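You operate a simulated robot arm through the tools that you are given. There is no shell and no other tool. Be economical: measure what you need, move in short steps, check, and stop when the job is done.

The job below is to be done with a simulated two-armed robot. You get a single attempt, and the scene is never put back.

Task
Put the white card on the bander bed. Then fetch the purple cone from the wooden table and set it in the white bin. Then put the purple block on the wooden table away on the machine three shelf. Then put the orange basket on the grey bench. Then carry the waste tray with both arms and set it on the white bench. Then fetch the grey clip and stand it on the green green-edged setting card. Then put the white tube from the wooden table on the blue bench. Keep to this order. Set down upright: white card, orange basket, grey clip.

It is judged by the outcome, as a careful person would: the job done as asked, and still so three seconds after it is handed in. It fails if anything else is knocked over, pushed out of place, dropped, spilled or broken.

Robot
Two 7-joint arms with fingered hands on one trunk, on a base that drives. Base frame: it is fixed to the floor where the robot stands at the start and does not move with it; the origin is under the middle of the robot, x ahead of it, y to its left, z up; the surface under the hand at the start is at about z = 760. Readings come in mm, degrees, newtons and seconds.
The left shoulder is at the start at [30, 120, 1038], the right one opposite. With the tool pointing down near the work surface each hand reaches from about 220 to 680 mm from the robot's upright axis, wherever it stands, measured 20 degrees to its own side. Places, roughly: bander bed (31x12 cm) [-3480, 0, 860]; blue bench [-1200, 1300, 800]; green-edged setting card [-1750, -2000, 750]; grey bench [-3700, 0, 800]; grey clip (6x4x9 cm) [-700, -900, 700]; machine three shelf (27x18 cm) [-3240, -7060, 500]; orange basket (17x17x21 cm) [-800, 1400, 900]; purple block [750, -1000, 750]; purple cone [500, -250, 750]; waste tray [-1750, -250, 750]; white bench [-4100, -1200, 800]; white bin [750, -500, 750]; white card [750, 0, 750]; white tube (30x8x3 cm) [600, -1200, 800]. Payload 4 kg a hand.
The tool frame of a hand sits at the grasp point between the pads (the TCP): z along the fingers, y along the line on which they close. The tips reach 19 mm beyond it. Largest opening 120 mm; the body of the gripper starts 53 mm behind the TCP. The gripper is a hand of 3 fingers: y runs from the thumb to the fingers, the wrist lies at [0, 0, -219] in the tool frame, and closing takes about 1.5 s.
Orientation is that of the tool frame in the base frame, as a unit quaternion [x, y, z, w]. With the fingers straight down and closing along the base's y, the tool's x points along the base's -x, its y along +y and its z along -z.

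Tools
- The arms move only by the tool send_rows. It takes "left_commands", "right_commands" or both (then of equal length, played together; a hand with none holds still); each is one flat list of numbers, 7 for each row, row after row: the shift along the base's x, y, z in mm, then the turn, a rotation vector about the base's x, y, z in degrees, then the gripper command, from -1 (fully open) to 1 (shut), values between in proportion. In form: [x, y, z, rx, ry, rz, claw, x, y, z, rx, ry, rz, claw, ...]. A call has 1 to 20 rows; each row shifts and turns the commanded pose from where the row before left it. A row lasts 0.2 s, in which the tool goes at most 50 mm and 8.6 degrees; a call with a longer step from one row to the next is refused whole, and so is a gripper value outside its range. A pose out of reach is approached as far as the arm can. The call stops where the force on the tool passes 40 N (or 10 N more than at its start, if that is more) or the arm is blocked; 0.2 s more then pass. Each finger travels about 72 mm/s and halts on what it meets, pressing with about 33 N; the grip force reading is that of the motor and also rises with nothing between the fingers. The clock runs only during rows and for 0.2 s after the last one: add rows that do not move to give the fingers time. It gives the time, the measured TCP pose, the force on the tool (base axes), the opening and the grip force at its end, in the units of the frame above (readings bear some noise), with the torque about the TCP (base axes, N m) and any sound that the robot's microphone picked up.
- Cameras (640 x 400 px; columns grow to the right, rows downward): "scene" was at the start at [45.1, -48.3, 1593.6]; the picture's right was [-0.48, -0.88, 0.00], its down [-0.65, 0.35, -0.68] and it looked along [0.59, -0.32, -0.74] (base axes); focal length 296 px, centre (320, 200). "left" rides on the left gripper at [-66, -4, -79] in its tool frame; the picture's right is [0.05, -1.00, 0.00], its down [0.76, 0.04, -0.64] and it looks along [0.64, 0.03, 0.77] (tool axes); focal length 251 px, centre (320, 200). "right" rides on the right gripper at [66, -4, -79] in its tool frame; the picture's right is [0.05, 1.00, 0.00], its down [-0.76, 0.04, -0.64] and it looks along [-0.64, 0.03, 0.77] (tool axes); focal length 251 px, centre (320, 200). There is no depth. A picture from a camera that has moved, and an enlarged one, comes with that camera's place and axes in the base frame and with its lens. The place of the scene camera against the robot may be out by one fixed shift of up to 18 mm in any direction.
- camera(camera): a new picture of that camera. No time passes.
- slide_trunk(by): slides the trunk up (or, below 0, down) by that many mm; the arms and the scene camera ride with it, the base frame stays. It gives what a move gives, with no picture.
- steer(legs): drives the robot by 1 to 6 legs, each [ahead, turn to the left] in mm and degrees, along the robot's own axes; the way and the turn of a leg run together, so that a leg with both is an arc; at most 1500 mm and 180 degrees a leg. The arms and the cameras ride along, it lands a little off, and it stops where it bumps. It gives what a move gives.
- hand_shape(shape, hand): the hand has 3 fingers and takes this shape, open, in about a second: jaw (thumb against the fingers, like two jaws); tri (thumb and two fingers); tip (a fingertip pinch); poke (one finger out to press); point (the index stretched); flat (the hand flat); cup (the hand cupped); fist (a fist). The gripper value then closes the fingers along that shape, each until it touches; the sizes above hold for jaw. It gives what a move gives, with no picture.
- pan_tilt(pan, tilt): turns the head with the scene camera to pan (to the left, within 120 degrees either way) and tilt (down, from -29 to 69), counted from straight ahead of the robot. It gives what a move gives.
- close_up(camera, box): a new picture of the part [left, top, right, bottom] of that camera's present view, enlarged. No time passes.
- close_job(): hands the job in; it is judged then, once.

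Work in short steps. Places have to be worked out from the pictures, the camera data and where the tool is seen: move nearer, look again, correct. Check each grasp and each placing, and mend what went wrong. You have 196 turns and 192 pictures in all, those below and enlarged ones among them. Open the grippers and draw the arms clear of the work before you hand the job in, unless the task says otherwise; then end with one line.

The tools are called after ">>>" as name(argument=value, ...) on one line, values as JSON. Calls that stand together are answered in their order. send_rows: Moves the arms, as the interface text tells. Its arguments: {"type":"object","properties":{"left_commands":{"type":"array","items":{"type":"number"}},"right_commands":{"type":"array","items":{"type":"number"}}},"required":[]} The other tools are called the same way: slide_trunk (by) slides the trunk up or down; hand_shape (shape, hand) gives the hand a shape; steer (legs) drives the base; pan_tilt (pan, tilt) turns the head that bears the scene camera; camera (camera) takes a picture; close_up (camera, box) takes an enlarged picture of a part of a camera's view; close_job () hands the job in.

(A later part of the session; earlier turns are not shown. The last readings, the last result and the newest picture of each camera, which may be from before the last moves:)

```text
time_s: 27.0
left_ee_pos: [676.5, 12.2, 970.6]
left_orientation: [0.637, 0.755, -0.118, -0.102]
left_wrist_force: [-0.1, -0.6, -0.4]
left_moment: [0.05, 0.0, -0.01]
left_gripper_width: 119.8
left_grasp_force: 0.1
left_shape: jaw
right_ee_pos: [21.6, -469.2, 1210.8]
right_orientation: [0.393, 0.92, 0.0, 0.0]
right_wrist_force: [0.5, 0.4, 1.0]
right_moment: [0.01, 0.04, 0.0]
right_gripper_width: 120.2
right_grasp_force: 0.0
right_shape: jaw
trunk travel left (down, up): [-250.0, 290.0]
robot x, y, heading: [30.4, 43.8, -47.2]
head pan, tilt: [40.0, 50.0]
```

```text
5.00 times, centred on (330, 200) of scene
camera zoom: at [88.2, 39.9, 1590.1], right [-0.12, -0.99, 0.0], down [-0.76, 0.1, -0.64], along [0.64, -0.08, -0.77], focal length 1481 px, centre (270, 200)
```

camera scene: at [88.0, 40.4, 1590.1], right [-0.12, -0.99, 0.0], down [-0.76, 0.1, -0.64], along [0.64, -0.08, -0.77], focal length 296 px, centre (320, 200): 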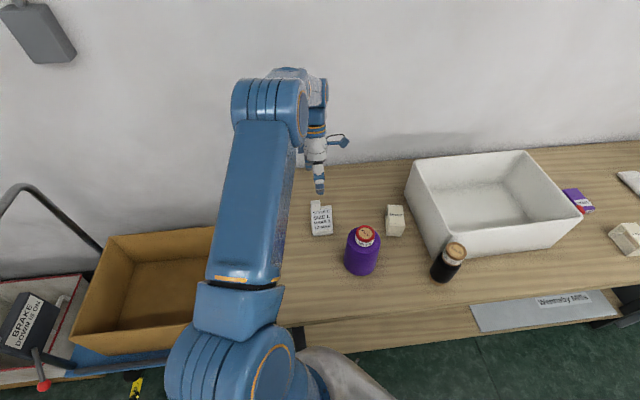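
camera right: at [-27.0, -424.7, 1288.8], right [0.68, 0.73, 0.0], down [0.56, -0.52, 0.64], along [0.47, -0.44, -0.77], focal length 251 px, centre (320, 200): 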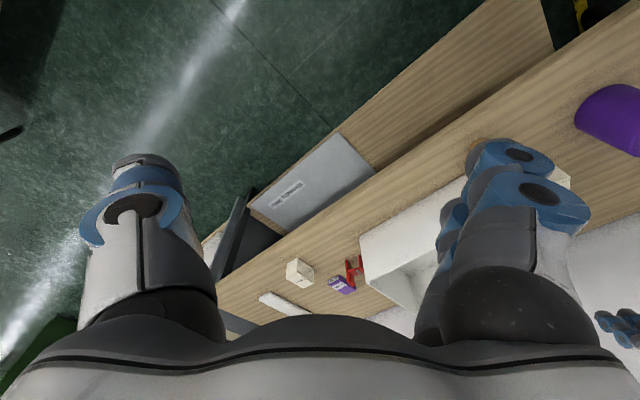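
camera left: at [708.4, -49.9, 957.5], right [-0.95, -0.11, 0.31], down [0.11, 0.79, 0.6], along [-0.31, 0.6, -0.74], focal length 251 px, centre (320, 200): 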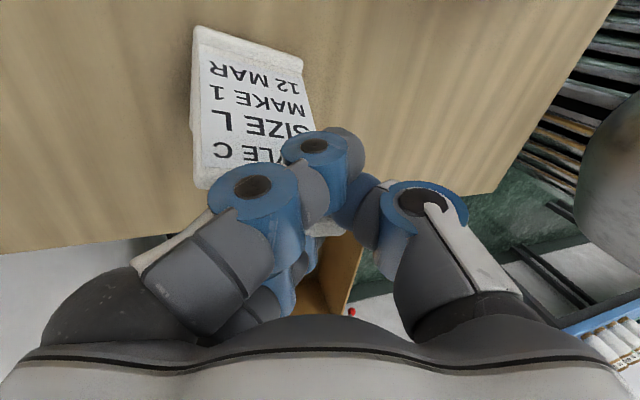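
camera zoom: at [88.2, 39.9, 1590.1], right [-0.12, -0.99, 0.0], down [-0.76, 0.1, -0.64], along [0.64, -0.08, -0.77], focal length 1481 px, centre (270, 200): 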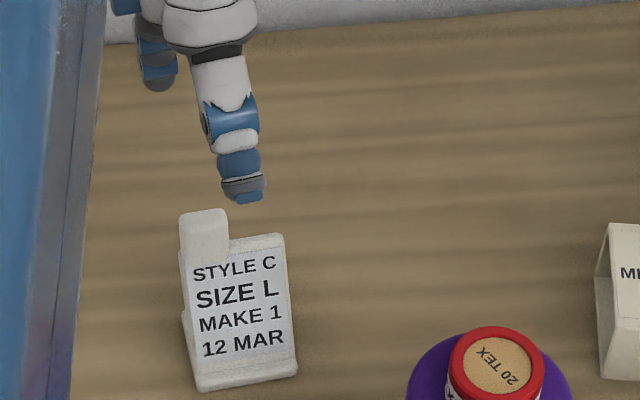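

The card stands upright, foot at x 622–686, y ±33, plate centre at z 848 about x≈669. I lower the hand, tilted 24°, to straddle the plate at z≈850.

>>> send_rows(left_commands=[-2, -4, -20, 0, 3, -1.5, -1, -2, -3, -20, 0, 3, -1.5, -1, -2, -3, -20, 0, 0, 0, -1, -1, 0, -20, 0, 0, 0, -1, 0, 0, -20, 0, 0, 0, -1, 0, 0, -20, 0, 0, 0, -1, 0, 0, 0, 0, 0, 0, -1])

>>> camera(camera="left")

>>> close_up(camera="scene", box=[290, 160, 370, 240])

```text
time_s: 28.6
left_ee_pos: [669.8, 1.6, 848.8]
left_orientation: [0.651, 0.731, -0.148, -0.144]
left_wrist_force: [-0.4, -0.4, -0.4]
left_moment: [0.02, -0.01, -0.01]
left_gripper_width: 119.9
left_grasp_force: 0.0
left_shape: jaw
right_ee_pos: [20.9, -468.5, 1210.3]
right_orientation: [0.392, 0.92, 0.0, 0.0]
right_wrist_force: [0.5, -0.3, 0.1]
right_moment: [-0.02, -0.04, 0.02]
right_gripper_width: 119.6
right_grasp_force: 0.1
right_shape: jaw
trunk travel left (down, up): [-250.0, 290.0]
robot x, y, heading: [28.1, 41.9, -46.8]
head pan, tilt: [40.0, 50.0]
```

```text
156 pictures are left
camera left: at [706.2, -61.6, 923.0], right [-0.91, -0.06, 0.4], down [0.21, 0.78, 0.58], along [-0.35, 0.62, -0.7], focal length 251 px, centre (320, 200)
```

left: 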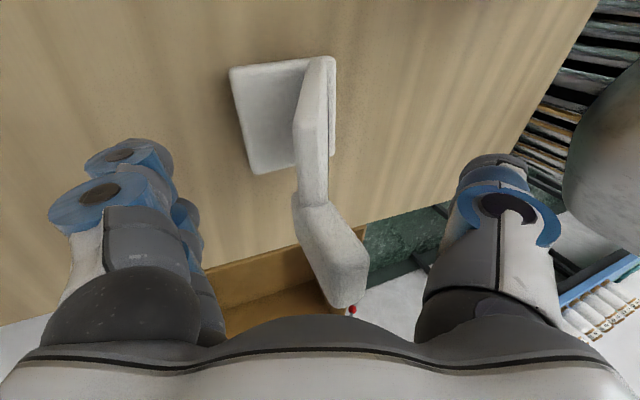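

```text
5.00 times, centred on (330, 200) of scene
camera zoom: at [87.3, 40.1, 1590.2], right [-0.12, -0.99, 0.0], down [-0.76, 0.1, -0.64], along [0.64, -0.08, -0.77], focal length 1481 px, centre (270, 200)
```

zoom: 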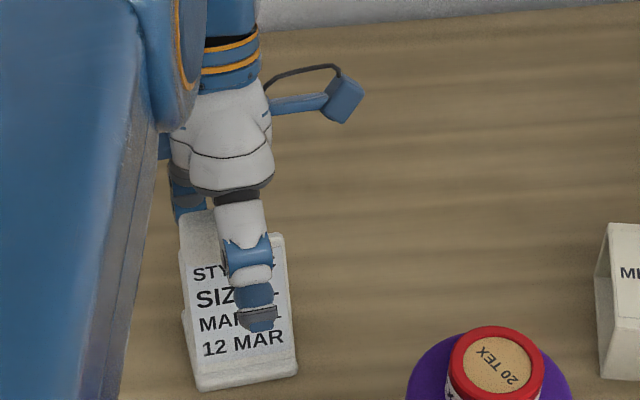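

The plate lies between finger rows; I shift 10 mm in −y to centre the fingers on it and close.

>>> send_rows(left_commands=[0, -5, 0, 0, 0, 0, -1, 0, -5, 0, 0, 0, 0, -0.3, 0, 0, 0, 0, 0, 0, 0.3, 0, 0, 0, 0, 0, 0, 0.5, 0, 0, 0, 0, 0, 0, 0.65, 0, 0, 0, 0, 0, 0, 0.8, 0, 0, 0, 0, 0, 0, 0.9, 0, 0, 0, 0, 0, 0, 1, 0, 0, 0, 0, 0, 0, 1, 0, 0, 0, 0, 0, 0, 1, 0, 0, 0, 0, 0, 0, 1])

>>> camera(camera="left")

>>> close_up(camera="scene", box=[290, 160, 370, 240])

```text
time_s: 31.0
left_ee_pos: [669.2, -6.8, 849.2]
left_orientation: [0.65, 0.731, -0.148, -0.144]
left_wrist_force: [0.9, -0.3, 0.1]
left_moment: [0.0, -0.08, -0.02]
left_gripper_width: 9.2
left_grasp_force: 33.9
left_shape: jaw
right_ee_pos: [20.7, -467.6, 1210.7]
right_orientation: [0.393, 0.92, 0.0, 0.0]
right_wrist_force: [0.2, -0.6, 0.0]
right_moment: [0.01, 0.01, 0.01]
right_gripper_width: 120.0
right_grasp_force: 0.0
right_shape: jaw
trunk travel left (down, up): [-250.0, 290.0]
robot x, y, heading: [29.8, 47.9, -47.1]
head pan, tilt: [40.0, 50.0]
```

```text
154 pictures are left
camera left: at [706.1, -71.2, 923.4], right [-0.91, -0.06, 0.4], down [0.21, 0.78, 0.59], along [-0.35, 0.62, -0.7], focal length 251 px, centre (320, 200)
```

left: 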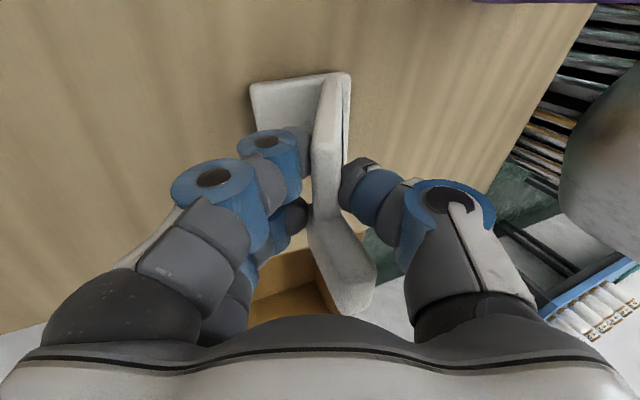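

```text
5.00 times, centred on (330, 200) of scene
camera zoom: at [87.6, 40.0, 1590.2], right [-0.12, -0.99, 0.0], down [-0.76, 0.1, -0.64], along [0.64, -0.08, -0.77], focal length 1481 px, centre (270, 200)
```

zoom: 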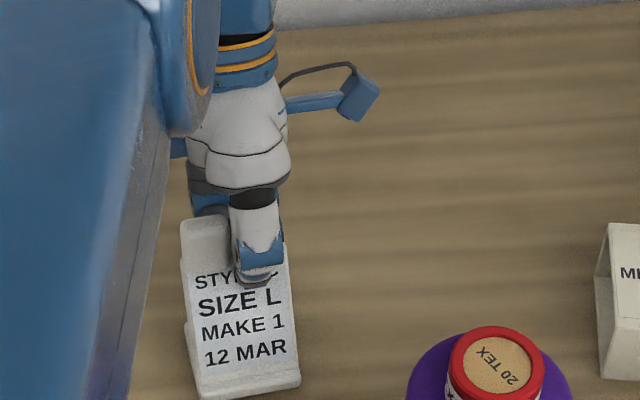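

Solid grip on the plate (9 mm, no twist). I lift it and pull back toward the robot.

>>> send_rows(left_commands=[0, 0, 10, 0, 0, 0, 1, 0, 0, 20, 0, 0, 0, 1, 0, 0, 30, 0, 0, 0, 1, 0, 0, 40, 0, 0, 0, 1, 0, 0, 40, 0, 0, 0, 1, -15, -15, 40, 0, 0, 0, 1, -25, -25, 30, 0, 0, 0, 1, -30, -30, 10, 0, 0, 0, 1, -30, -30, 0, 0, 0, 0, 1, -30, -30, 0, 0, 0, 0, 1, 0, 0, 0, 0, 0, 0, 1])

>>> pan_tilt(pan=30, tilt=40)

>>> camera(camera="scene")

>>> pan_tilt(pan=-85, tilt=25)

>>> camera(camera="scene")

```text
time_s: 33.4
left_ee_pos: [539.9, -136.6, 1069.5]
left_orientation: [0.649, 0.732, -0.149, -0.144]
left_wrist_force: [-0.3, 0.3, -0.8]
left_moment: [0.0, -0.01, 0.01]
left_gripper_width: 9.1
left_grasp_force: 32.8
left_shape: jaw
right_ee_pos: [22.1, -468.8, 1209.6]
right_orientation: [0.393, 0.919, 0.0, 0.0]
right_wrist_force: [0.2, -0.6, 0.2]
right_moment: [-0.03, -0.01, 0.02]
right_gripper_width: 120.2
right_grasp_force: 0.1
right_shape: jaw
trunk travel left (down, up): [-250.0, 290.0]
robot x, y, heading: [29.4, 46.7, -47.4]
head pan, tilt: [40.0, 50.0]
```

```text
time_s: 34.1
left_ee_pos: [540.1, -136.4, 1070.9]
left_orientation: [0.65, 0.731, -0.149, -0.144]
left_wrist_force: [0.2, 0.8, -0.8]
left_moment: [-0.01, 0.02, -0.02]
left_gripper_width: 9.2
left_grasp_force: 33.0
left_shape: jaw
right_ee_pos: [21.7, -470.2, 1209.6]
right_orientation: [0.393, 0.919, 0.0, 0.0]
right_wrist_force: [-0.5, -0.3, -0.3]
right_moment: [0.0, 0.02, 0.0]
right_gripper_width: 120.1
right_grasp_force: 0.1
right_shape: jaw
trunk travel left (down, up): [-250.0, 290.0]
robot x, y, heading: [28.2, 38.9, -47.4]
head pan, tilt: [30.0, 40.0]
```

```text
152 pictures are left
camera scene: at [92.4, 24.5, 1604.3], right [-0.29, -0.96, 0.0], down [-0.61, 0.19, -0.77], along [0.73, -0.23, -0.64], focal length 296 px, centre (320, 200)
```

scene: 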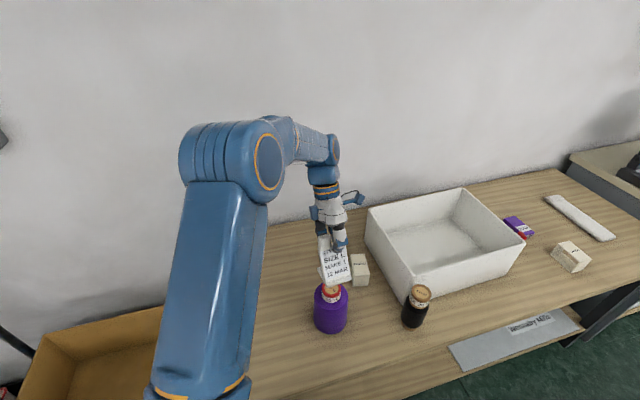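

```text
time_s: 36.1
left_ee_pos: [540.3, -137.3, 1069.3]
left_orientation: [0.65, 0.731, -0.148, -0.144]
left_wrist_force: [-0.1, -0.4, -0.8]
left_moment: [0.01, -0.01, 0.01]
left_gripper_width: 9.4
left_grasp_force: 32.6
left_shape: jaw
right_ee_pos: [21.3, -468.1, 1210.1]
right_orientation: [0.393, 0.919, 0.0, 0.0]
right_wrist_force: [0.6, 0.8, -0.2]
right_moment: [-0.02, -0.03, 0.01]
right_gripper_width: 119.9
right_grasp_force: 0.1
right_shape: jaw
trunk travel left (down, up): [-250.0, 290.0]
robot x, y, heading: [30.7, 47.3, -47.1]
head pan, tilt: [-85.0, 25.0]
```

```text
151 pictures are left
camera scene: at [-50.5, -18.8, 1627.7], right [-0.74, 0.67, 0.0], down [0.28, 0.31, -0.91], along [-0.61, -0.67, -0.42], focal length 296 px, centre (320, 200)
```

scene: 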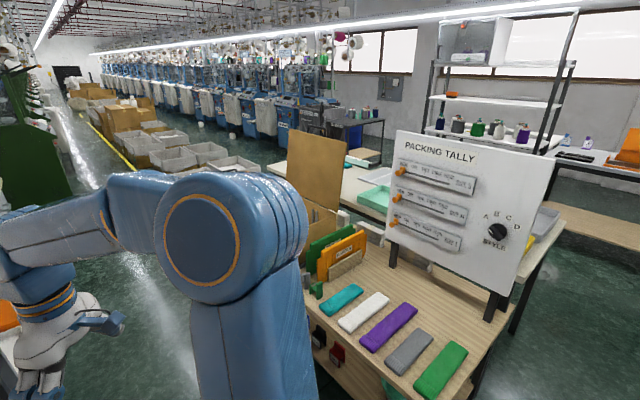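

Card is held well upright. The way to the benches at x≈-3.7 m lies along y≈+450, past the packing table. I back off from the table and turn around to face −x.

>>> steer(legs=[[-300, 0], [0, -132]])

>>> pan_tilt(pan=0, tilt=25)

>>> camera(camera="scene")

>>> pan_tilt(pan=-60, tilt=25)

>>> camera(camera="scene")

```text
time_s: 40.5
left_ee_pos: [59.1, -229.4, 1070.6]
left_orientation: [0.881, 0.426, -0.08, -0.19]
left_wrist_force: [-0.3, -0.3, -1.0]
left_moment: [0.01, -0.02, 0.01]
left_gripper_width: 9.0
left_grasp_force: 32.9
left_shape: jaw
right_ee_pos: [-542.0, -95.6, 1208.4]
right_orientation: [0.715, 0.699, 0.003, 0.002]
right_wrist_force: [-1.1, 0.0, 0.0]
right_moment: [-0.02, -0.07, -0.05]
right_gripper_width: 120.0
right_grasp_force: 0.0
right_shape: jaw
trunk travel left (down, up): [-250.0, 290.0]
robot x, y, heading: [-115.6, 261.3, -93.1]
head pan, tilt: [-85.0, 25.0]
stopped in leg 2: the robot was blocked; the commanded pose is now the measured one
```

```text
time_s: 42.0
left_ee_pos: [60.8, -228.4, 1070.2]
left_orientation: [0.881, 0.426, -0.081, -0.19]
left_wrist_force: [-0.9, -0.4, -0.5]
left_moment: [-0.02, 0.0, -0.01]
left_gripper_width: 9.2
left_grasp_force: 32.5
left_shape: jaw
right_ee_pos: [-539.1, -96.5, 1211.3]
right_orientation: [0.716, 0.699, 0.0, 0.001]
right_wrist_force: [0.0, -0.3, -0.7]
right_moment: [0.0, -0.01, -0.01]
right_gripper_width: 120.0
right_grasp_force: 0.0
right_shape: jaw
trunk travel left (down, up): [-250.0, 290.0]
robot x, y, heading: [-116.1, 263.6, -93.4]
head pan, tilt: [0.0, 25.0]
```

```text
150 pictures are left
camera scene: at [-127.3, 179.3, 1627.6], right [-1.0, 0.06, 0.0], down [0.02, 0.42, -0.91], along [-0.05, -0.9, -0.42], focal length 296 px, centre (320, 200)
```

scene: 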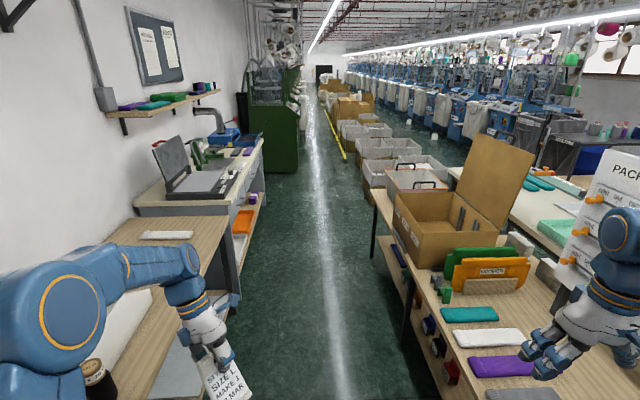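

```text
time_s: 43.4
left_ee_pos: [62.1, -228.9, 1070.0]
left_orientation: [0.881, 0.426, -0.082, -0.19]
left_wrist_force: [0.2, -0.3, -0.7]
left_moment: [0.01, -0.02, 0.01]
left_gripper_width: 8.9
left_grasp_force: 33.3
left_shape: jaw
right_ee_pos: [-538.8, -95.6, 1211.3]
right_orientation: [0.716, 0.698, 0.001, 0.0]
right_wrist_force: [0.0, -0.2, 0.2]
right_moment: [-0.02, 0.01, 0.02]
right_gripper_width: 120.1
right_grasp_force: 0.0
right_shape: jaw
trunk travel left (down, up): [-250.0, 290.0]
robot x, y, heading: [-119.5, 264.5, -92.9]
head pan, tilt: [-60.0, 25.0]
```

```text
149 pictures are left
camera scene: at [-204.5, 229.7, 1627.6], right [-0.45, 0.89, 0.0], down [0.38, 0.19, -0.91], along [-0.81, -0.41, -0.42], focal length 296 px, centre (320, 200)
```

scene: 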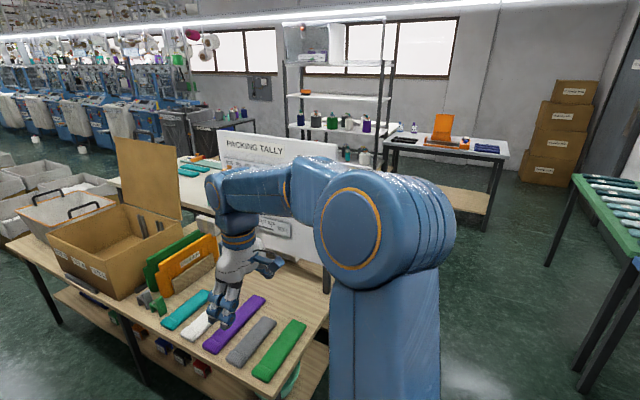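

Blocked at heading −93. I look behind on both sides to see what the base touches.

>>> pan_tilt(pan=-120, tilt=45)

>>> camera(camera="scene")

>>> pan_tilt(pan=120, tilt=50)

>>> camera(camera="scene")

```text
time_s: 44.6
left_ee_pos: [61.1, -228.2, 1071.7]
left_orientation: [0.881, 0.426, -0.082, -0.19]
left_wrist_force: [0.8, -0.4, -0.5]
left_moment: [-0.04, -0.03, -0.01]
left_gripper_width: 9.0
left_grasp_force: 33.1
left_shape: jaw
right_ee_pos: [-538.8, -95.2, 1210.3]
right_orientation: [0.716, 0.698, 0.0, 0.001]
right_wrist_force: [0.4, 0.0, -0.4]
right_moment: [0.03, 0.04, 0.02]
right_gripper_width: 119.8
right_grasp_force: 0.2
right_shape: jaw
trunk travel left (down, up): [-250.0, 290.0]
robot x, y, heading: [-116.3, 264.8, -93.0]
head pan, tilt: [-120.0, 45.0]
```

```text
148 pictures are left
camera scene: at [-190.5, 315.8, 1597.1], right [0.55, 0.84, 0.0], down [0.59, -0.39, -0.71], along [-0.59, 0.39, -0.71], focal length 296 px, centre (320, 200)
```

scene: 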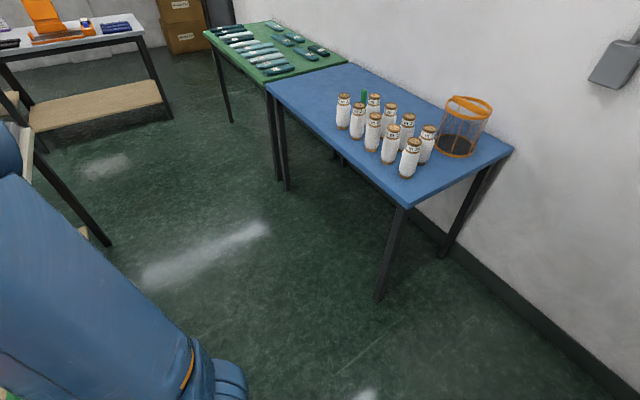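

```text
time_s: 48.0
left_ee_pos: [61.9, -229.9, 1069.9]
left_orientation: [0.88, 0.426, -0.082, -0.19]
left_wrist_force: [0.3, -0.2, 0.1]
left_moment: [0.0, -0.01, 0.01]
left_gripper_width: 9.4
left_grasp_force: 33.2
left_shape: jaw
right_ee_pos: [-538.4, -95.9, 1210.8]
right_orientation: [0.716, 0.698, 0.001, 0.001]
right_wrist_force: [-0.1, 1.0, 0.8]
right_moment: [0.01, 0.01, -0.01]
right_gripper_width: 119.8
right_grasp_force: 0.1
right_shape: jaw
trunk travel left (down, up): [-250.0, 290.0]
robot x, y, heading: [-115.5, 259.5, -93.3]
head pan, tilt: [120.0, 50.0]
```

```text
147 pictures are left
camera scene: at [-53.6, 306.1, 1590.2], right [0.45, -0.89, 0.0], down [-0.68, -0.35, -0.64], along [0.57, 0.29, -0.77], focal length 296 px, centre (320, 200)
```

scene: 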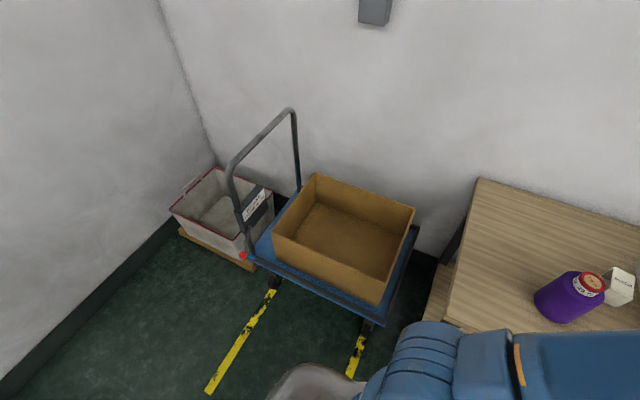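

Nothing seems close to the base; the position drifts while turning. I retry turning right in a smaller step.

>>> steer(legs=[[0, -30]])

```text
time_s: 49.9
left_ee_pos: [-205.3, -253.3, 1069.2]
left_orientation: [0.961, 0.185, -0.031, -0.205]
left_wrist_force: [-1.1, 0.5, -0.9]
left_moment: [-0.03, 0.0, -0.02]
left_gripper_width: 9.2
left_grasp_force: 32.7
left_shape: jaw
right_ee_pos: [-661.7, 162.5, 1209.7]
right_orientation: [0.871, 0.491, 0.001, 0.0]
right_wrist_force: [-0.5, -0.1, -1.2]
right_moment: [0.0, 0.0, 0.01]
right_gripper_width: 120.0
right_grasp_force: 0.0
right_shape: jaw
trunk travel left (down, up): [-250.0, 290.0]
robot x, y, heading: [-85.3, 245.0, -123.4]
head pan, tilt: [120.0, 50.0]
```

That worked. I complete the turn.

>>> steer(legs=[[0, -28], [0, -28]])

>>> pan_tilt(pan=0, tilt=25)

>>> camera(camera="scene")

```text
time_s: 52.6
left_ee_pos: [-520.5, -34.3, 1069.5]
left_orientation: [0.96, -0.186, 0.05, -0.201]
left_wrist_force: [-0.2, 0.9, -1.0]
left_moment: [-0.06, -0.01, -0.02]
left_gripper_width: 9.1
left_grasp_force: 32.8
left_shape: jaw
right_ee_pos: [-561.9, 579.8, 1208.1]
right_orientation: [0.991, 0.131, 0.0, 0.002]
right_wrist_force: [-0.3, 0.4, -0.6]
right_moment: [-0.06, -0.05, 0.04]
right_gripper_width: 119.8
right_grasp_force: 0.1
right_shape: jaw
trunk travel left (down, up): [-250.0, 290.0]
robot x, y, heading: [-76.8, 194.4, -168.2]
head pan, tilt: [120.0, 50.0]
stopped in leg 2: the robot was blocked; the commanded pose is now the measured one
```

```text
time_s: 54.6
left_ee_pos: [-518.5, -37.3, 1070.3]
left_orientation: [0.961, -0.186, 0.048, -0.201]
left_wrist_force: [0.0, -0.8, -1.0]
left_moment: [0.0, 0.05, 0.01]
left_gripper_width: 9.1
left_grasp_force: 32.8
left_shape: jaw
right_ee_pos: [-559.4, 577.3, 1211.2]
right_orientation: [0.991, 0.13, 0.0, 0.001]
right_wrist_force: [-0.4, -0.5, -0.1]
right_moment: [0.01, 0.04, 0.01]
right_gripper_width: 120.1
right_grasp_force: 0.1
right_shape: jaw
trunk travel left (down, up): [-250.0, 290.0]
robot x, y, heading: [-79.4, 189.7, -168.2]
head pan, tilt: [0.0, 25.0]
```

```text
146 pictures are left
camera scene: at [-151.8, 166.4, 1627.6], right [-0.2, 0.98, 0.0], down [0.41, 0.09, -0.91], along [-0.89, -0.19, -0.42], focal length 296 px, centre (320, 200)
```

scene: 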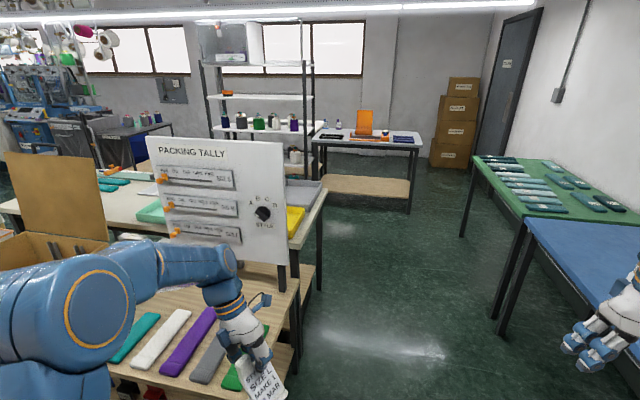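

I understand the turning drift (pivot ~73 mm ahead of the origin). I'll pass the tally board along y≈500: angle right, advance, straighten.

>>> steer(legs=[[0, -25]])

>>> steer(legs=[[800, 0]])

```text
time_s: 56.3
left_ee_pos: [-568.4, 172.6, 1068.9]
left_orientation: [0.896, -0.392, 0.092, -0.186]
left_wrist_force: [0.2, 0.6, -1.1]
left_moment: [0.01, 0.06, 0.02]
left_gripper_width: 9.4
left_grasp_force: 33.0
left_shape: jaw
right_ee_pos: [-344.7, 745.8, 1211.2]
right_orientation: [0.996, -0.09, -0.001, 0.0]
right_wrist_force: [0.4, -1.9, -0.2]
right_moment: [0.04, -0.05, 0.01]
right_gripper_width: 120.0
right_grasp_force: 0.1
right_shape: jaw
trunk travel left (down, up): [-250.0, 290.0]
robot x, y, heading: [-77.3, 165.3, 167.2]
head pan, tilt: [0.0, 25.0]
```

```text
time_s: 60.6
left_ee_pos: [-1353.2, 354.1, 1069.5]
left_orientation: [0.897, -0.392, 0.09, -0.184]
left_wrist_force: [-0.1, -0.6, -0.9]
left_moment: [0.02, 0.02, 0.02]
left_gripper_width: 9.3
left_grasp_force: 33.6
left_shape: jaw
right_ee_pos: [-1125.7, 926.9, 1211.6]
right_orientation: [0.996, -0.09, 0.0, 0.001]
right_wrist_force: [0.0, -0.3, 0.1]
right_moment: [0.0, -0.02, -0.02]
right_gripper_width: 119.9
right_grasp_force: 0.1
right_shape: jaw
trunk travel left (down, up): [-250.0, 290.0]
robot x, y, heading: [-861.2, 338.0, 167.0]
head pan, tilt: [0.0, 25.0]
```

Continue past the packing table, then curve in toward the grey bench, stopping a little short to look.

>>> steer(legs=[[700, 0], [0, 22], [1100, 0]])

>>> pan_tilt(pan=10, tilt=35)

>>> camera(camera="scene")

```text
time_s: 70.8
left_ee_pos: [-3087.8, 148.3, 1069.5]
left_orientation: [0.956, -0.211, 0.053, -0.199]
left_wrist_force: [-0.4, -0.6, -1.5]
left_moment: [-0.03, -0.01, 0.03]
left_gripper_width: 9.2
left_grasp_force: 32.9
left_shape: jaw
right_ee_pos: [-3097.6, 764.0, 1211.3]
right_orientation: [0.994, 0.105, -0.001, 0.001]
right_wrist_force: [-0.4, 0.5, -0.7]
right_moment: [-0.04, -0.01, 0.01]
right_gripper_width: 120.0
right_grasp_force: 0.1
right_shape: jaw
trunk travel left (down, up): [-250.0, 290.0]
robot x, y, heading: [-2627.0, 322.0, -170.6]
head pan, tilt: [0.0, 25.0]
```

```text
time_s: 71.6
left_ee_pos: [-3087.4, 149.1, 1069.6]
left_orientation: [0.955, -0.211, 0.053, -0.2]
left_wrist_force: [0.2, -0.6, -1.6]
left_moment: [0.01, 0.01, 0.01]
left_gripper_width: 9.2
left_grasp_force: 32.9
left_shape: jaw
right_ee_pos: [-3098.4, 764.2, 1211.1]
right_orientation: [0.994, 0.105, -0.002, 0.001]
right_wrist_force: [-0.7, 0.2, 0.8]
right_moment: [0.01, 0.02, -0.01]
right_gripper_width: 120.0
right_grasp_force: 0.0
right_shape: jaw
trunk travel left (down, up): [-250.0, 290.0]
robot x, y, heading: [-2626.6, 323.3, -170.5]
head pan, tilt: [10.0, 35.0]
```

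```text
145 pictures are left
camera scene: at [-2697.7, 285.1, 1611.9], right [-0.33, 0.94, 0.0], down [0.54, 0.19, -0.82], along [-0.77, -0.27, -0.57], focal length 296 px, centre (320, 200)
```

scene: 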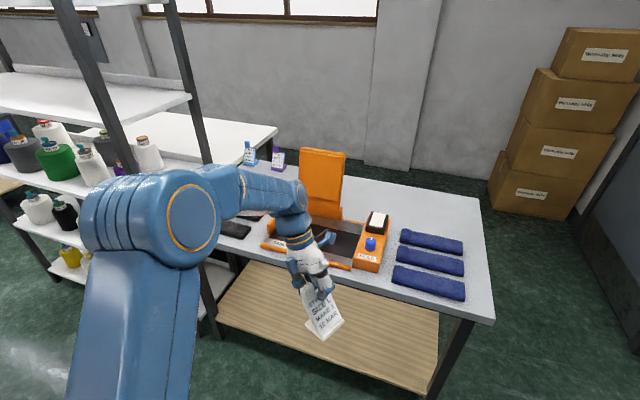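

The orange bander is on the bench; I zoom in on its bed.

>>> close_up(camera="scene", box=[220, 140, 420, 300])

```text
2.50 times, centred on (320, 220) of scene
camera zoom: at [-2697.7, 285.1, 1611.9], right [-0.33, 0.94, 0.0], down [0.54, 0.19, -0.82], along [-0.77, -0.27, -0.57], focal length 740 px, centre (320, 150)
```

zoom: 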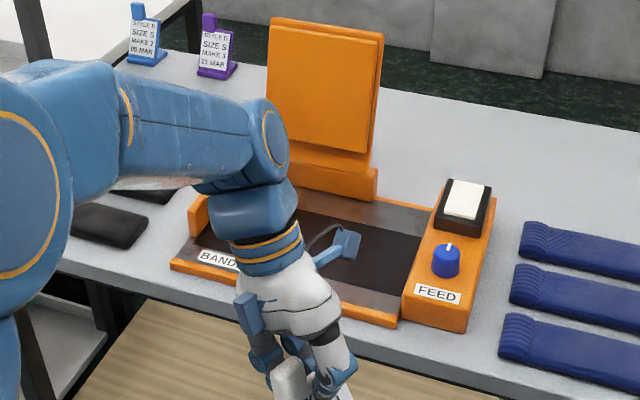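

The upright orange lid sits behind the bed (x≈-3575, to z≈1160), so I'll place the card turned sideways, hand leaning left. I drive 300 mm ahead and yaw the hand +28°.

>>> steer(legs=[[300, 0]])

>>> send_rows(left_commands=[0, 0, 10, 0, 0, 7, 1, 0, 0, 10, 0, 0, 7, 1, 0, 0, 0, 0, 0, 7, 1, 0, 0, 0, 0, 0, 7, 1, 0, 0, 0, 0, 0, 0, 1])

>>> camera(camera="scene")

>>> camera(camera="left")

```text
time_s: 73.6
left_ee_pos: [-3381.1, 97.9, 1069.1]
left_orientation: [0.956, -0.21, 0.054, -0.2]
left_wrist_force: [-0.5, -0.5, -0.7]
left_moment: [0.0, -0.02, 0.01]
left_gripper_width: 9.3
left_grasp_force: 33.2
left_shape: jaw
right_ee_pos: [-3392.9, 714.2, 1211.9]
right_orientation: [0.994, 0.106, -0.001, 0.0]
right_wrist_force: [-0.3, 0.1, -0.2]
right_moment: [-0.02, -0.04, -0.01]
right_gripper_width: 119.8
right_grasp_force: 0.0
right_shape: jaw
trunk travel left (down, up): [-250.0, 290.0]
robot x, y, heading: [-2918.7, 274.3, -170.7]
head pan, tilt: [10.0, 35.0]
```

```text
time_s: 74.8
left_ee_pos: [-3380.9, 98.8, 1089.4]
left_orientation: [0.978, 0.028, 0.002, -0.207]
left_wrist_force: [-0.4, -0.7, 0.2]
left_moment: [-0.01, 0.02, 0.02]
left_gripper_width: 9.2
left_grasp_force: 33.4
left_shape: jaw
right_ee_pos: [-3391.3, 714.3, 1211.4]
right_orientation: [0.994, 0.106, -0.002, 0.0]
right_wrist_force: [-0.2, 0.9, -0.2]
right_moment: [-0.02, -0.04, -0.02]
right_gripper_width: 119.9
right_grasp_force: 0.0
right_shape: jaw
trunk travel left (down, up): [-250.0, 290.0]
robot x, y, heading: [-2921.0, 272.2, -170.6]
head pan, tilt: [10.0, 35.0]
```

```text
143 pictures are left
camera scene: at [-2991.2, 236.0, 1611.8], right [-0.33, 0.94, 0.0], down [0.54, 0.19, -0.82], along [-0.77, -0.27, -0.57], focal length 296 px, centre (320, 200)
```

scene: 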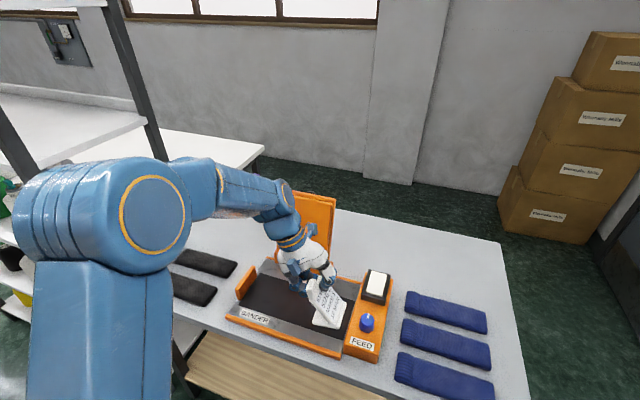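

```text
142 pictures are left
camera left: at [-3445.7, 66.1, 1163.0], right [0.0, 0.91, 0.4], down [0.77, -0.26, 0.59], along [0.64, 0.31, -0.7], focal length 251 px, centre (320, 200)
```

left: 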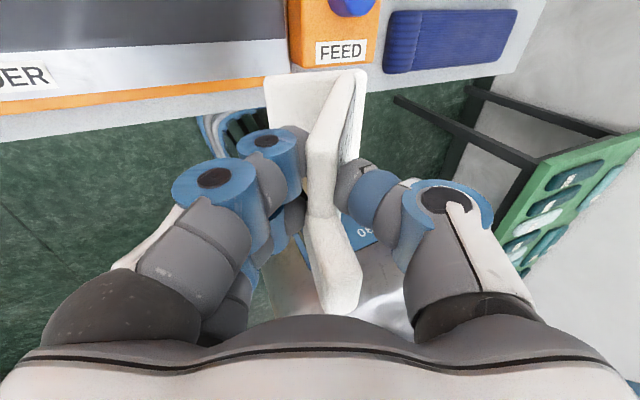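

Bed belt spans about x −3425…−3540, z≈860; lid is well behind. I move over the bed, then lower to just above it.

>>> send_rows(left_commands=[-26, -28, 0, 0, 0, 0, 1, -26, -28, 0, 0, 0, 0, 1, -27, -28, -10, 0, 0, 0, 1, -27, -29, -20, 0, 0, 0, 1, 0, 0, -35, 0, 0, 0, 1, 0, 0, -35, 0, 0, 0, 1, 0, 0, -20, 0, 0, 0, 1, 0, 0, 0, 0, 0, 0, 1])

>>> close_up(camera="scene", box=[200, 220, 400, 370])

>>> camera(camera="left")

```text
time_s: 76.6
left_ee_pos: [-3487.6, -13.7, 968.8]
left_orientation: [0.978, 0.027, 0.003, -0.207]
left_wrist_force: [-0.1, 0.7, -0.7]
left_moment: [-0.01, -0.01, -0.02]
left_gripper_width: 9.6
left_grasp_force: 32.8
left_shape: jaw
right_ee_pos: [-3392.5, 714.2, 1210.8]
right_orientation: [0.994, 0.106, -0.001, 0.001]
right_wrist_force: [0.6, 0.0, 0.3]
right_moment: [-0.01, -0.02, 0.0]
right_gripper_width: 120.1
right_grasp_force: 0.0
right_shape: jaw
trunk travel left (down, up): [-250.0, 290.0]
robot x, y, heading: [-2922.4, 268.3, -170.4]
head pan, tilt: [10.0, 35.0]
```

```text
2.67 times, centred on (300, 295) of scene
camera zoom: at [-2991.1, 236.0, 1611.9], right [-0.33, 0.94, 0.0], down [0.54, 0.19, -0.82], along [-0.77, -0.27, -0.57], focal length 790 px, centre (373, -53)
```

zoom: 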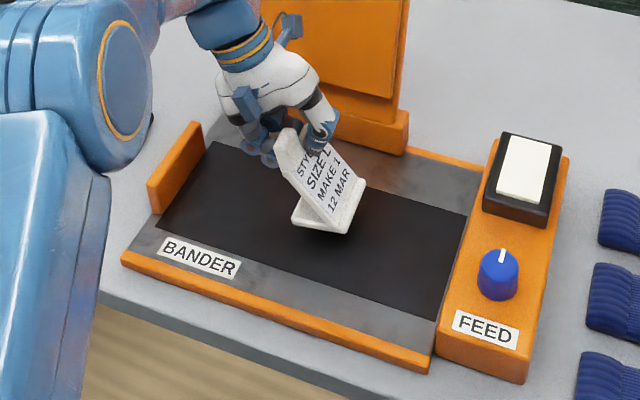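

```text
140 pictures are left
camera left: at [-3552.3, -46.4, 1042.2], right [0.0, 0.91, 0.4], down [0.77, -0.26, 0.59], along [0.64, 0.31, -0.7], focal length 251 px, centre (320, 200)
```

left: 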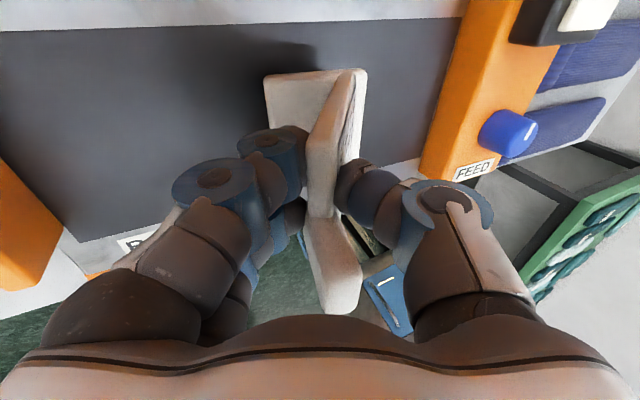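

Over the bed. I lower in small steps and watch the force.

>>> send_rows(left_commands=[0, 0, -4, 0, 0, 0, 1, 0, 0, -4, 0, 0, 0, 1, 0, 0, -4, 0, 0, 0, 1, 0, 0, -3, 0, 0, 0, 1, 0, 0, 0, 0, 0, 0, 1])

>>> close_up(camera="scene", box=[250, 230, 350, 330])

```text
time_s: 77.8
left_ee_pos: [-3486.0, -14.3, 955.3]
left_orientation: [0.978, 0.028, 0.004, -0.206]
left_wrist_force: [0.0, 0.7, 0.0]
left_moment: [0.01, 0.01, -0.03]
left_gripper_width: 9.3
left_grasp_force: 33.3
left_shape: jaw
right_ee_pos: [-3391.7, 714.0, 1212.4]
right_orientation: [0.994, 0.106, -0.001, 0.0]
right_wrist_force: [0.0, 0.4, -0.2]
right_moment: [0.01, 0.01, -0.03]
right_gripper_width: 119.8
right_grasp_force: 0.0
right_shape: jaw
trunk travel left (down, up): [-250.0, 290.0]
robot x, y, heading: [-2922.2, 269.9, -170.5]
head pan, tilt: [10.0, 35.0]
```

```text
4.00 times, centred on (300, 280) of scene
camera zoom: at [-2991.1, 236.1, 1611.9], right [-0.33, 0.94, 0.0], down [0.54, 0.19, -0.82], along [-0.77, -0.27, -0.57], focal length 1185 px, centre (400, -120)
```

zoom: 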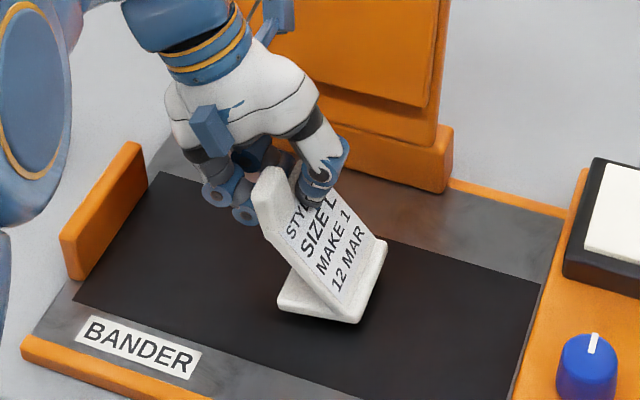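

No contact yet; continue lowering.

>>> send_rows(left_commands=[0, 0, -3, 0, 0, 0, 1, 0, 0, -3, 0, 0, 0, 1, 0, 0, -2, 0, 0, 0, 1, 0, 0, 0, 0, 0, 0, 1])

```text
time_s: 78.8
left_ee_pos: [-3485.9, -12.5, 947.4]
left_orientation: [0.978, 0.027, 0.002, -0.206]
left_wrist_force: [-1.0, 0.3, 6.1]
left_moment: [0.04, -0.06, 0.02]
left_gripper_width: 9.5
left_grasp_force: 33.2
left_shape: jaw
right_ee_pos: [-3391.7, 714.8, 1211.5]
right_orientation: [0.994, 0.106, -0.001, 0.0]
right_wrist_force: [-0.1, 0.6, -0.8]
right_moment: [0.01, 0.0, 0.04]
right_gripper_width: 120.0
right_grasp_force: 0.1
right_shape: jaw
trunk travel left (down, up): [-250.0, 290.0]
robot x, y, heading: [-2921.6, 275.9, -170.4]
head pan, tilt: [10.0, 35.0]
```

Contact (6 N). Release and withdraw along the tool axis.

>>> send_rows(left_commands=[0, 0, 0, 0, 0, 0, 0.8, 0, 0, 0, 0, 0, 0, 0.6, 0, 0, 0, 0, 0, 0, 0.2, 0, 0, 0, 0, 0, 0, -1, 0, 0, 0, 0, 0, 0, -1, 0, 0, 0, 0, 0, 0, -1, 0, 0, 0, 0, 0, 0, -1, 0, -8, 18, 0, 0, 0, -1, 0, -16, 36, 0, 0, 0, -1, 0, -16, 36, 0, 0, 0, -1, 0, -16, 36, 0, 0, 0, -1, 0, -16, 36, 0, 0, 0, -1])

>>> close_up(camera="scene", box=[200, 180, 400, 350])

```text
time_s: 81.4
left_ee_pos: [-3486.6, -85.2, 1108.6]
left_orientation: [0.978, 0.027, 0.004, -0.206]
left_wrist_force: [0.8, 0.9, 0.5]
left_moment: [0.0, 0.0, 0.03]
left_gripper_width: 119.8
left_grasp_force: 0.0
left_shape: jaw
right_ee_pos: [-3392.1, 714.4, 1211.8]
right_orientation: [0.994, 0.106, -0.001, 0.0]
right_wrist_force: [0.5, 0.3, 0.1]
right_moment: [0.03, -0.01, -0.04]
right_gripper_width: 119.8
right_grasp_force: 0.0
right_shape: jaw
trunk travel left (down, up): [-250.0, 290.0]
robot x, y, heading: [-2918.6, 271.2, -170.3]
head pan, tilt: [10.0, 35.0]
```

```text
2.35 times, centred on (300, 265) of scene
camera zoom: at [-2990.9, 235.7, 1611.8], right [-0.33, 0.94, 0.0], down [0.54, 0.19, -0.82], along [-0.77, -0.27, -0.57], focal length 697 px, centre (367, 47)
```

zoom: 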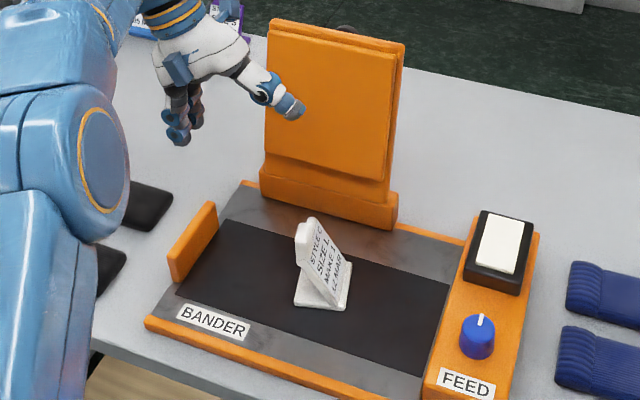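

Card placed upright on the bed. Now I un-tilt the left hand, back away, and turn the robot around in small turns (larger ones accumulate drift and stop).

>>> send_rows(left_commands=[20, 10, 20, -8, 0, 0, -1, 20, 10, 20, -8, 0, 0, -1, 20, 10, 20, -7.5, 0, 0, -1, 20, 20, 10, 0, 0, 0, -1, 20, 20, 0, 0, 0, 0, -1])

>>> steer(legs=[[-600, 0]])

>>> steer(legs=[[0, 25]])

>>> steer(legs=[[0, 25]])

>>> steer(legs=[[0, 25]])

>>> steer(legs=[[0, 25]])

>>> steer(legs=[[0, 25]])

>>> steer(legs=[[0, 25]])

>>> steer(legs=[[0, 20]])

```text
time_s: 82.6
left_ee_pos: [-3385.8, -14.7, 1178.5]
left_orientation: [1.0, 0.029, -0.002, -0.003]
left_wrist_force: [0.3, 1.0, -0.4]
left_moment: [-0.01, -0.03, 0.0]
left_gripper_width: 119.7
left_grasp_force: 0.1
left_shape: jaw
right_ee_pos: [-3391.9, 715.4, 1212.7]
right_orientation: [0.994, 0.107, -0.002, 0.001]
right_wrist_force: [0.6, -0.3, 0.2]
right_moment: [0.03, 0.0, 0.03]
right_gripper_width: 119.9
right_grasp_force: 0.1
right_shape: jaw
trunk travel left (down, up): [-250.0, 290.0]
robot x, y, heading: [-2921.9, 273.0, -170.4]
head pan, tilt: [10.0, 35.0]
```

```text
time_s: 86.0
left_ee_pos: [-2800.5, 81.4, 1179.3]
left_orientation: [1.0, 0.03, -0.003, -0.002]
left_wrist_force: [0.0, 0.2, -0.2]
left_moment: [0.01, 0.0, -0.02]
left_gripper_width: 120.0
left_grasp_force: 0.0
left_shape: jaw
right_ee_pos: [-2809.3, 810.9, 1211.1]
right_orientation: [0.994, 0.109, -0.002, 0.001]
right_wrist_force: [0.4, 0.3, 0.0]
right_moment: [-0.02, 0.0, 0.0]
right_gripper_width: 120.1
right_grasp_force: 0.2
right_shape: jaw
trunk travel left (down, up): [-250.0, 290.0]
robot x, y, heading: [-2339.4, 374.0, -170.4]
head pan, tilt: [10.0, 35.0]
```

```text
time_s: 87.7
left_ee_pos: [-2631.4, -88.7, 1178.3]
left_orientation: [0.969, 0.247, -0.004, -0.003]
left_wrist_force: [-0.8, 0.4, 0.9]
left_moment: [-0.01, 0.02, 0.02]
left_gripper_width: 120.1
left_grasp_force: 0.1
left_shape: jaw
right_ee_pos: [-2950.5, 568.2, 1211.1]
right_orientation: [0.947, 0.323, -0.002, 0.001]
right_wrist_force: [0.9, -0.2, -0.5]
right_moment: [0.01, 0.02, -0.01]
right_gripper_width: 119.9
right_grasp_force: 0.0
right_shape: jaw
trunk travel left (down, up): [-250.0, 290.0]
robot x, y, heading: [-2355.8, 402.6, -144.7]
head pan, tilt: [10.0, 35.0]
```

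```text
time_s: 89.3
left_ee_pos: [-2405.7, -161.7, 1178.2]
left_orientation: [0.894, 0.448, -0.004, -0.002]
left_wrist_force: [0.0, -0.3, 0.2]
left_moment: [-0.01, -0.03, 0.02]
left_gripper_width: 119.8
left_grasp_force: 0.1
left_shape: jaw
right_ee_pos: [-2969.2, 303.2, 1212.5]
right_orientation: [0.856, 0.518, -0.001, 0.0]
right_wrist_force: [0.3, 0.7, 0.1]
right_moment: [0.01, -0.01, -0.01]
right_gripper_width: 120.0
right_grasp_force: 0.2
right_shape: jaw
trunk travel left (down, up): [-250.0, 290.0]
robot x, y, heading: [-2380.5, 409.6, -119.5]
head pan, tilt: [10.0, 35.0]
```

```text
time_s: 91.0
left_ee_pos: [-2161.8, -120.9, 1178.4]
left_orientation: [0.776, 0.631, -0.002, -0.001]
left_wrist_force: [0.0, 1.0, 0.3]
left_moment: [-0.02, 0.0, 0.0]
left_gripper_width: 120.1
left_grasp_force: 0.1
left_shape: jaw
right_ee_pos: [-2868.0, 63.1, 1211.4]
right_orientation: [0.723, 0.691, -0.001, 0.001]
right_wrist_force: [-1.1, 0.1, 0.7]
right_moment: [0.02, -0.01, -0.01]
right_gripper_width: 119.9
right_grasp_force: 0.1
right_shape: jaw
trunk travel left (down, up): [-250.0, 290.0]
robot x, y, heading: [-2413.1, 413.3, -94.4]
head pan, tilt: [10.0, 35.0]
```

```text
time_s: 92.7
left_ee_pos: [-1961.9, 37.0, 1177.8]
left_orientation: [0.621, 0.784, -0.004, -0.001]
left_wrist_force: [-0.1, -0.7, 0.6]
left_moment: [-0.02, 0.01, -0.01]
left_gripper_width: 120.0
left_grasp_force: 0.1
left_shape: jaw
right_ee_pos: [-2679.5, -93.6, 1211.8]
right_orientation: [0.557, 0.831, -0.001, 0.001]
right_wrist_force: [-0.8, 0.7, 0.3]
right_moment: [-0.01, -0.04, 0.02]
right_gripper_width: 119.9
right_grasp_force: 0.1
right_shape: jaw
trunk travel left (down, up): [-250.0, 290.0]
robot x, y, heading: [-2443.9, 404.2, -69.8]
head pan, tilt: [10.0, 35.0]
```

```text
time_s: 94.3
left_ee_pos: [-1852.0, 271.8, 1177.9]
left_orientation: [0.439, 0.898, -0.004, 0.0]
left_wrist_force: [0.6, 0.1, -0.2]
left_moment: [-0.01, -0.02, 0.02]
left_gripper_width: 119.8
left_grasp_force: 0.1
left_shape: jaw
right_ee_pos: [-2450.2, -147.2, 1211.7]
right_orientation: [0.367, 0.93, 0.0, 0.001]
right_wrist_force: [0.1, 0.3, 0.8]
right_moment: [0.03, 0.01, 0.02]
right_gripper_width: 119.9
right_grasp_force: 0.0
right_shape: jaw
trunk travel left (down, up): [-250.0, 290.0]
robot x, y, heading: [-2464.0, 381.5, -44.6]
head pan, tilt: [10.0, 35.0]
```

```text
time_s: 96.0
left_ee_pos: [-1859.2, 540.2, 1178.7]
left_orientation: [0.234, 0.972, -0.003, 0.001]
left_wrist_force: [-0.3, -0.6, -1.0]
left_moment: [0.0, -0.02, 0.02]
left_gripper_width: 119.9
left_grasp_force: 0.2
left_shape: jaw
right_ee_pos: [-2224.5, -93.0, 1211.3]
right_orientation: [0.157, 0.988, -0.001, 0.002]
right_wrist_force: [0.4, -0.9, 0.0]
right_moment: [-0.04, 0.01, -0.03]
right_gripper_width: 119.9
right_grasp_force: 0.2
right_shape: jaw
trunk travel left (down, up): [-250.0, 290.0]
robot x, y, heading: [-2468.1, 352.7, -19.0]
head pan, tilt: [10.0, 35.0]
```

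```text
time_s: 97.5
left_ee_pos: [-1959.3, 737.8, 1177.7]
left_orientation: [0.062, 0.998, -0.004, 0.002]
left_wrist_force: [-0.6, -0.5, 0.4]
left_moment: [-0.06, -0.01, 0.02]
left_gripper_width: 120.1
left_grasp_force: 0.1
left_shape: jaw
right_ee_pos: [-2085.7, 19.3, 1211.6]
right_orientation: [-0.017, 1.0, -0.001, 0.002]
right_wrist_force: [0.2, 0.5, 0.0]
right_moment: [-0.03, 0.03, 0.01]
right_gripper_width: 119.8
right_grasp_force: 0.0
right_shape: jaw
trunk travel left (down, up): [-250.0, 290.0]
robot x, y, heading: [-2466.9, 328.1, 0.4]
head pan, tilt: [10.0, 35.0]
```

Turning in ≤25° steps works. Now I drive back along y≈400–450 and angle toward the wooden table, aiming at about (10,−280).

>>> steer(legs=[[0, 3.5], [1000, 0], [900, 0]])

>>> steer(legs=[[0, -25]])

>>> steer(legs=[[0, -25]])

>>> pan_tilt(pan=0, tilt=35)

>>> camera(camera="scene")

```text
time_s: 107.5
left_ee_pos: [-87.3, 910.7, 1178.6]
left_orientation: [0.031, 1.0, -0.003, 0.001]
left_wrist_force: [0.6, -0.6, -0.2]
left_moment: [0.03, 0.02, 0.02]
left_gripper_width: 120.0
left_grasp_force: 0.0
left_shape: jaw
right_ee_pos: [-170.4, 185.5, 1211.9]
right_orientation: [-0.047, 0.999, 0.0, 0.002]
right_wrist_force: [-0.1, 0.2, -0.1]
right_moment: [-0.01, 0.0, -0.02]
right_gripper_width: 120.0
right_grasp_force: 0.1
right_shape: jaw
trunk travel left (down, up): [-250.0, 290.0]
robot x, y, heading: [-571.1, 468.9, 4.3]
head pan, tilt: [10.0, 35.0]
```

```text
time_s: 109.2
left_ee_pos: [52.0, 663.7, 1179.0]
left_orientation: [0.249, 0.968, -0.004, 0.002]
left_wrist_force: [-0.6, 0.8, -0.1]
left_moment: [-0.04, -0.01, -0.02]
left_gripper_width: 119.7
left_grasp_force: 0.1
left_shape: jaw
right_ee_pos: [-333.9, 42.2, 1211.4]
right_orientation: [0.174, 0.985, 0.0, 0.001]
right_wrist_force: [0.0, 0.9, -0.9]
right_moment: [0.0, -0.02, -0.02]
right_gripper_width: 120.2
right_grasp_force: 0.2
right_shape: jaw
trunk travel left (down, up): [-250.0, 290.0]
robot x, y, heading: [-565.8, 497.6, -20.8]
head pan, tilt: [10.0, 35.0]
```

```text
time_s: 110.8
left_ee_pos: [64.1, 387.3, 1178.3]
left_orientation: [0.453, 0.891, -0.004, 0.0]
left_wrist_force: [-0.6, 0.5, -0.2]
left_moment: [0.0, -0.01, 0.02]
left_gripper_width: 120.3
left_grasp_force: 0.1
left_shape: jaw
right_ee_pos: [-546.7, -13.6, 1210.8]
right_orientation: [0.381, 0.925, 0.0, 0.0]
right_wrist_force: [1.0, -0.4, 0.2]
right_moment: [-0.02, 0.05, 0.01]
right_gripper_width: 119.8
right_grasp_force: 0.1
right_shape: jaw
trunk travel left (down, up): [-250.0, 290.0]
robot x, y, heading: [-542.8, 517.5, -46.2]
head pan, tilt: [10.0, 35.0]
```

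```text
time_s: 111.6
left_ee_pos: [61.8, 387.9, 1180.0]
left_orientation: [0.453, 0.891, -0.004, 0.002]
left_wrist_force: [0.1, 0.1, 0.7]
left_moment: [0.0, -0.05, 0.0]
left_gripper_width: 120.2
left_grasp_force: 0.1
left_shape: jaw
right_ee_pos: [-547.9, -12.9, 1212.3]
right_orientation: [0.38, 0.925, 0.0, 0.001]
right_wrist_force: [0.1, -0.4, 0.4]
right_moment: [0.0, 0.0, 0.02]
right_gripper_width: 120.0
right_grasp_force: 0.1
right_shape: jaw
trunk travel left (down, up): [-250.0, 290.0]
robot x, y, heading: [-541.2, 521.2, -46.5]
head pan, tilt: [0.0, 35.0]
```

```text
137 pictures are left
camera scene: at [-500.6, 458.8, 1611.9], right [-0.72, -0.69, 0.0], down [-0.4, 0.42, -0.82], along [0.57, -0.59, -0.57], focal length 296 px, centre (320, 200)
```

scene: 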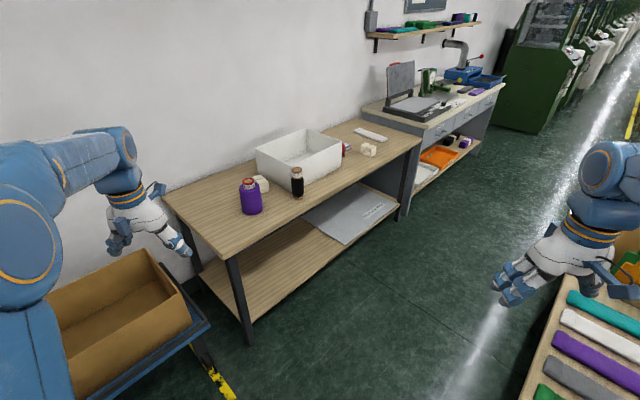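

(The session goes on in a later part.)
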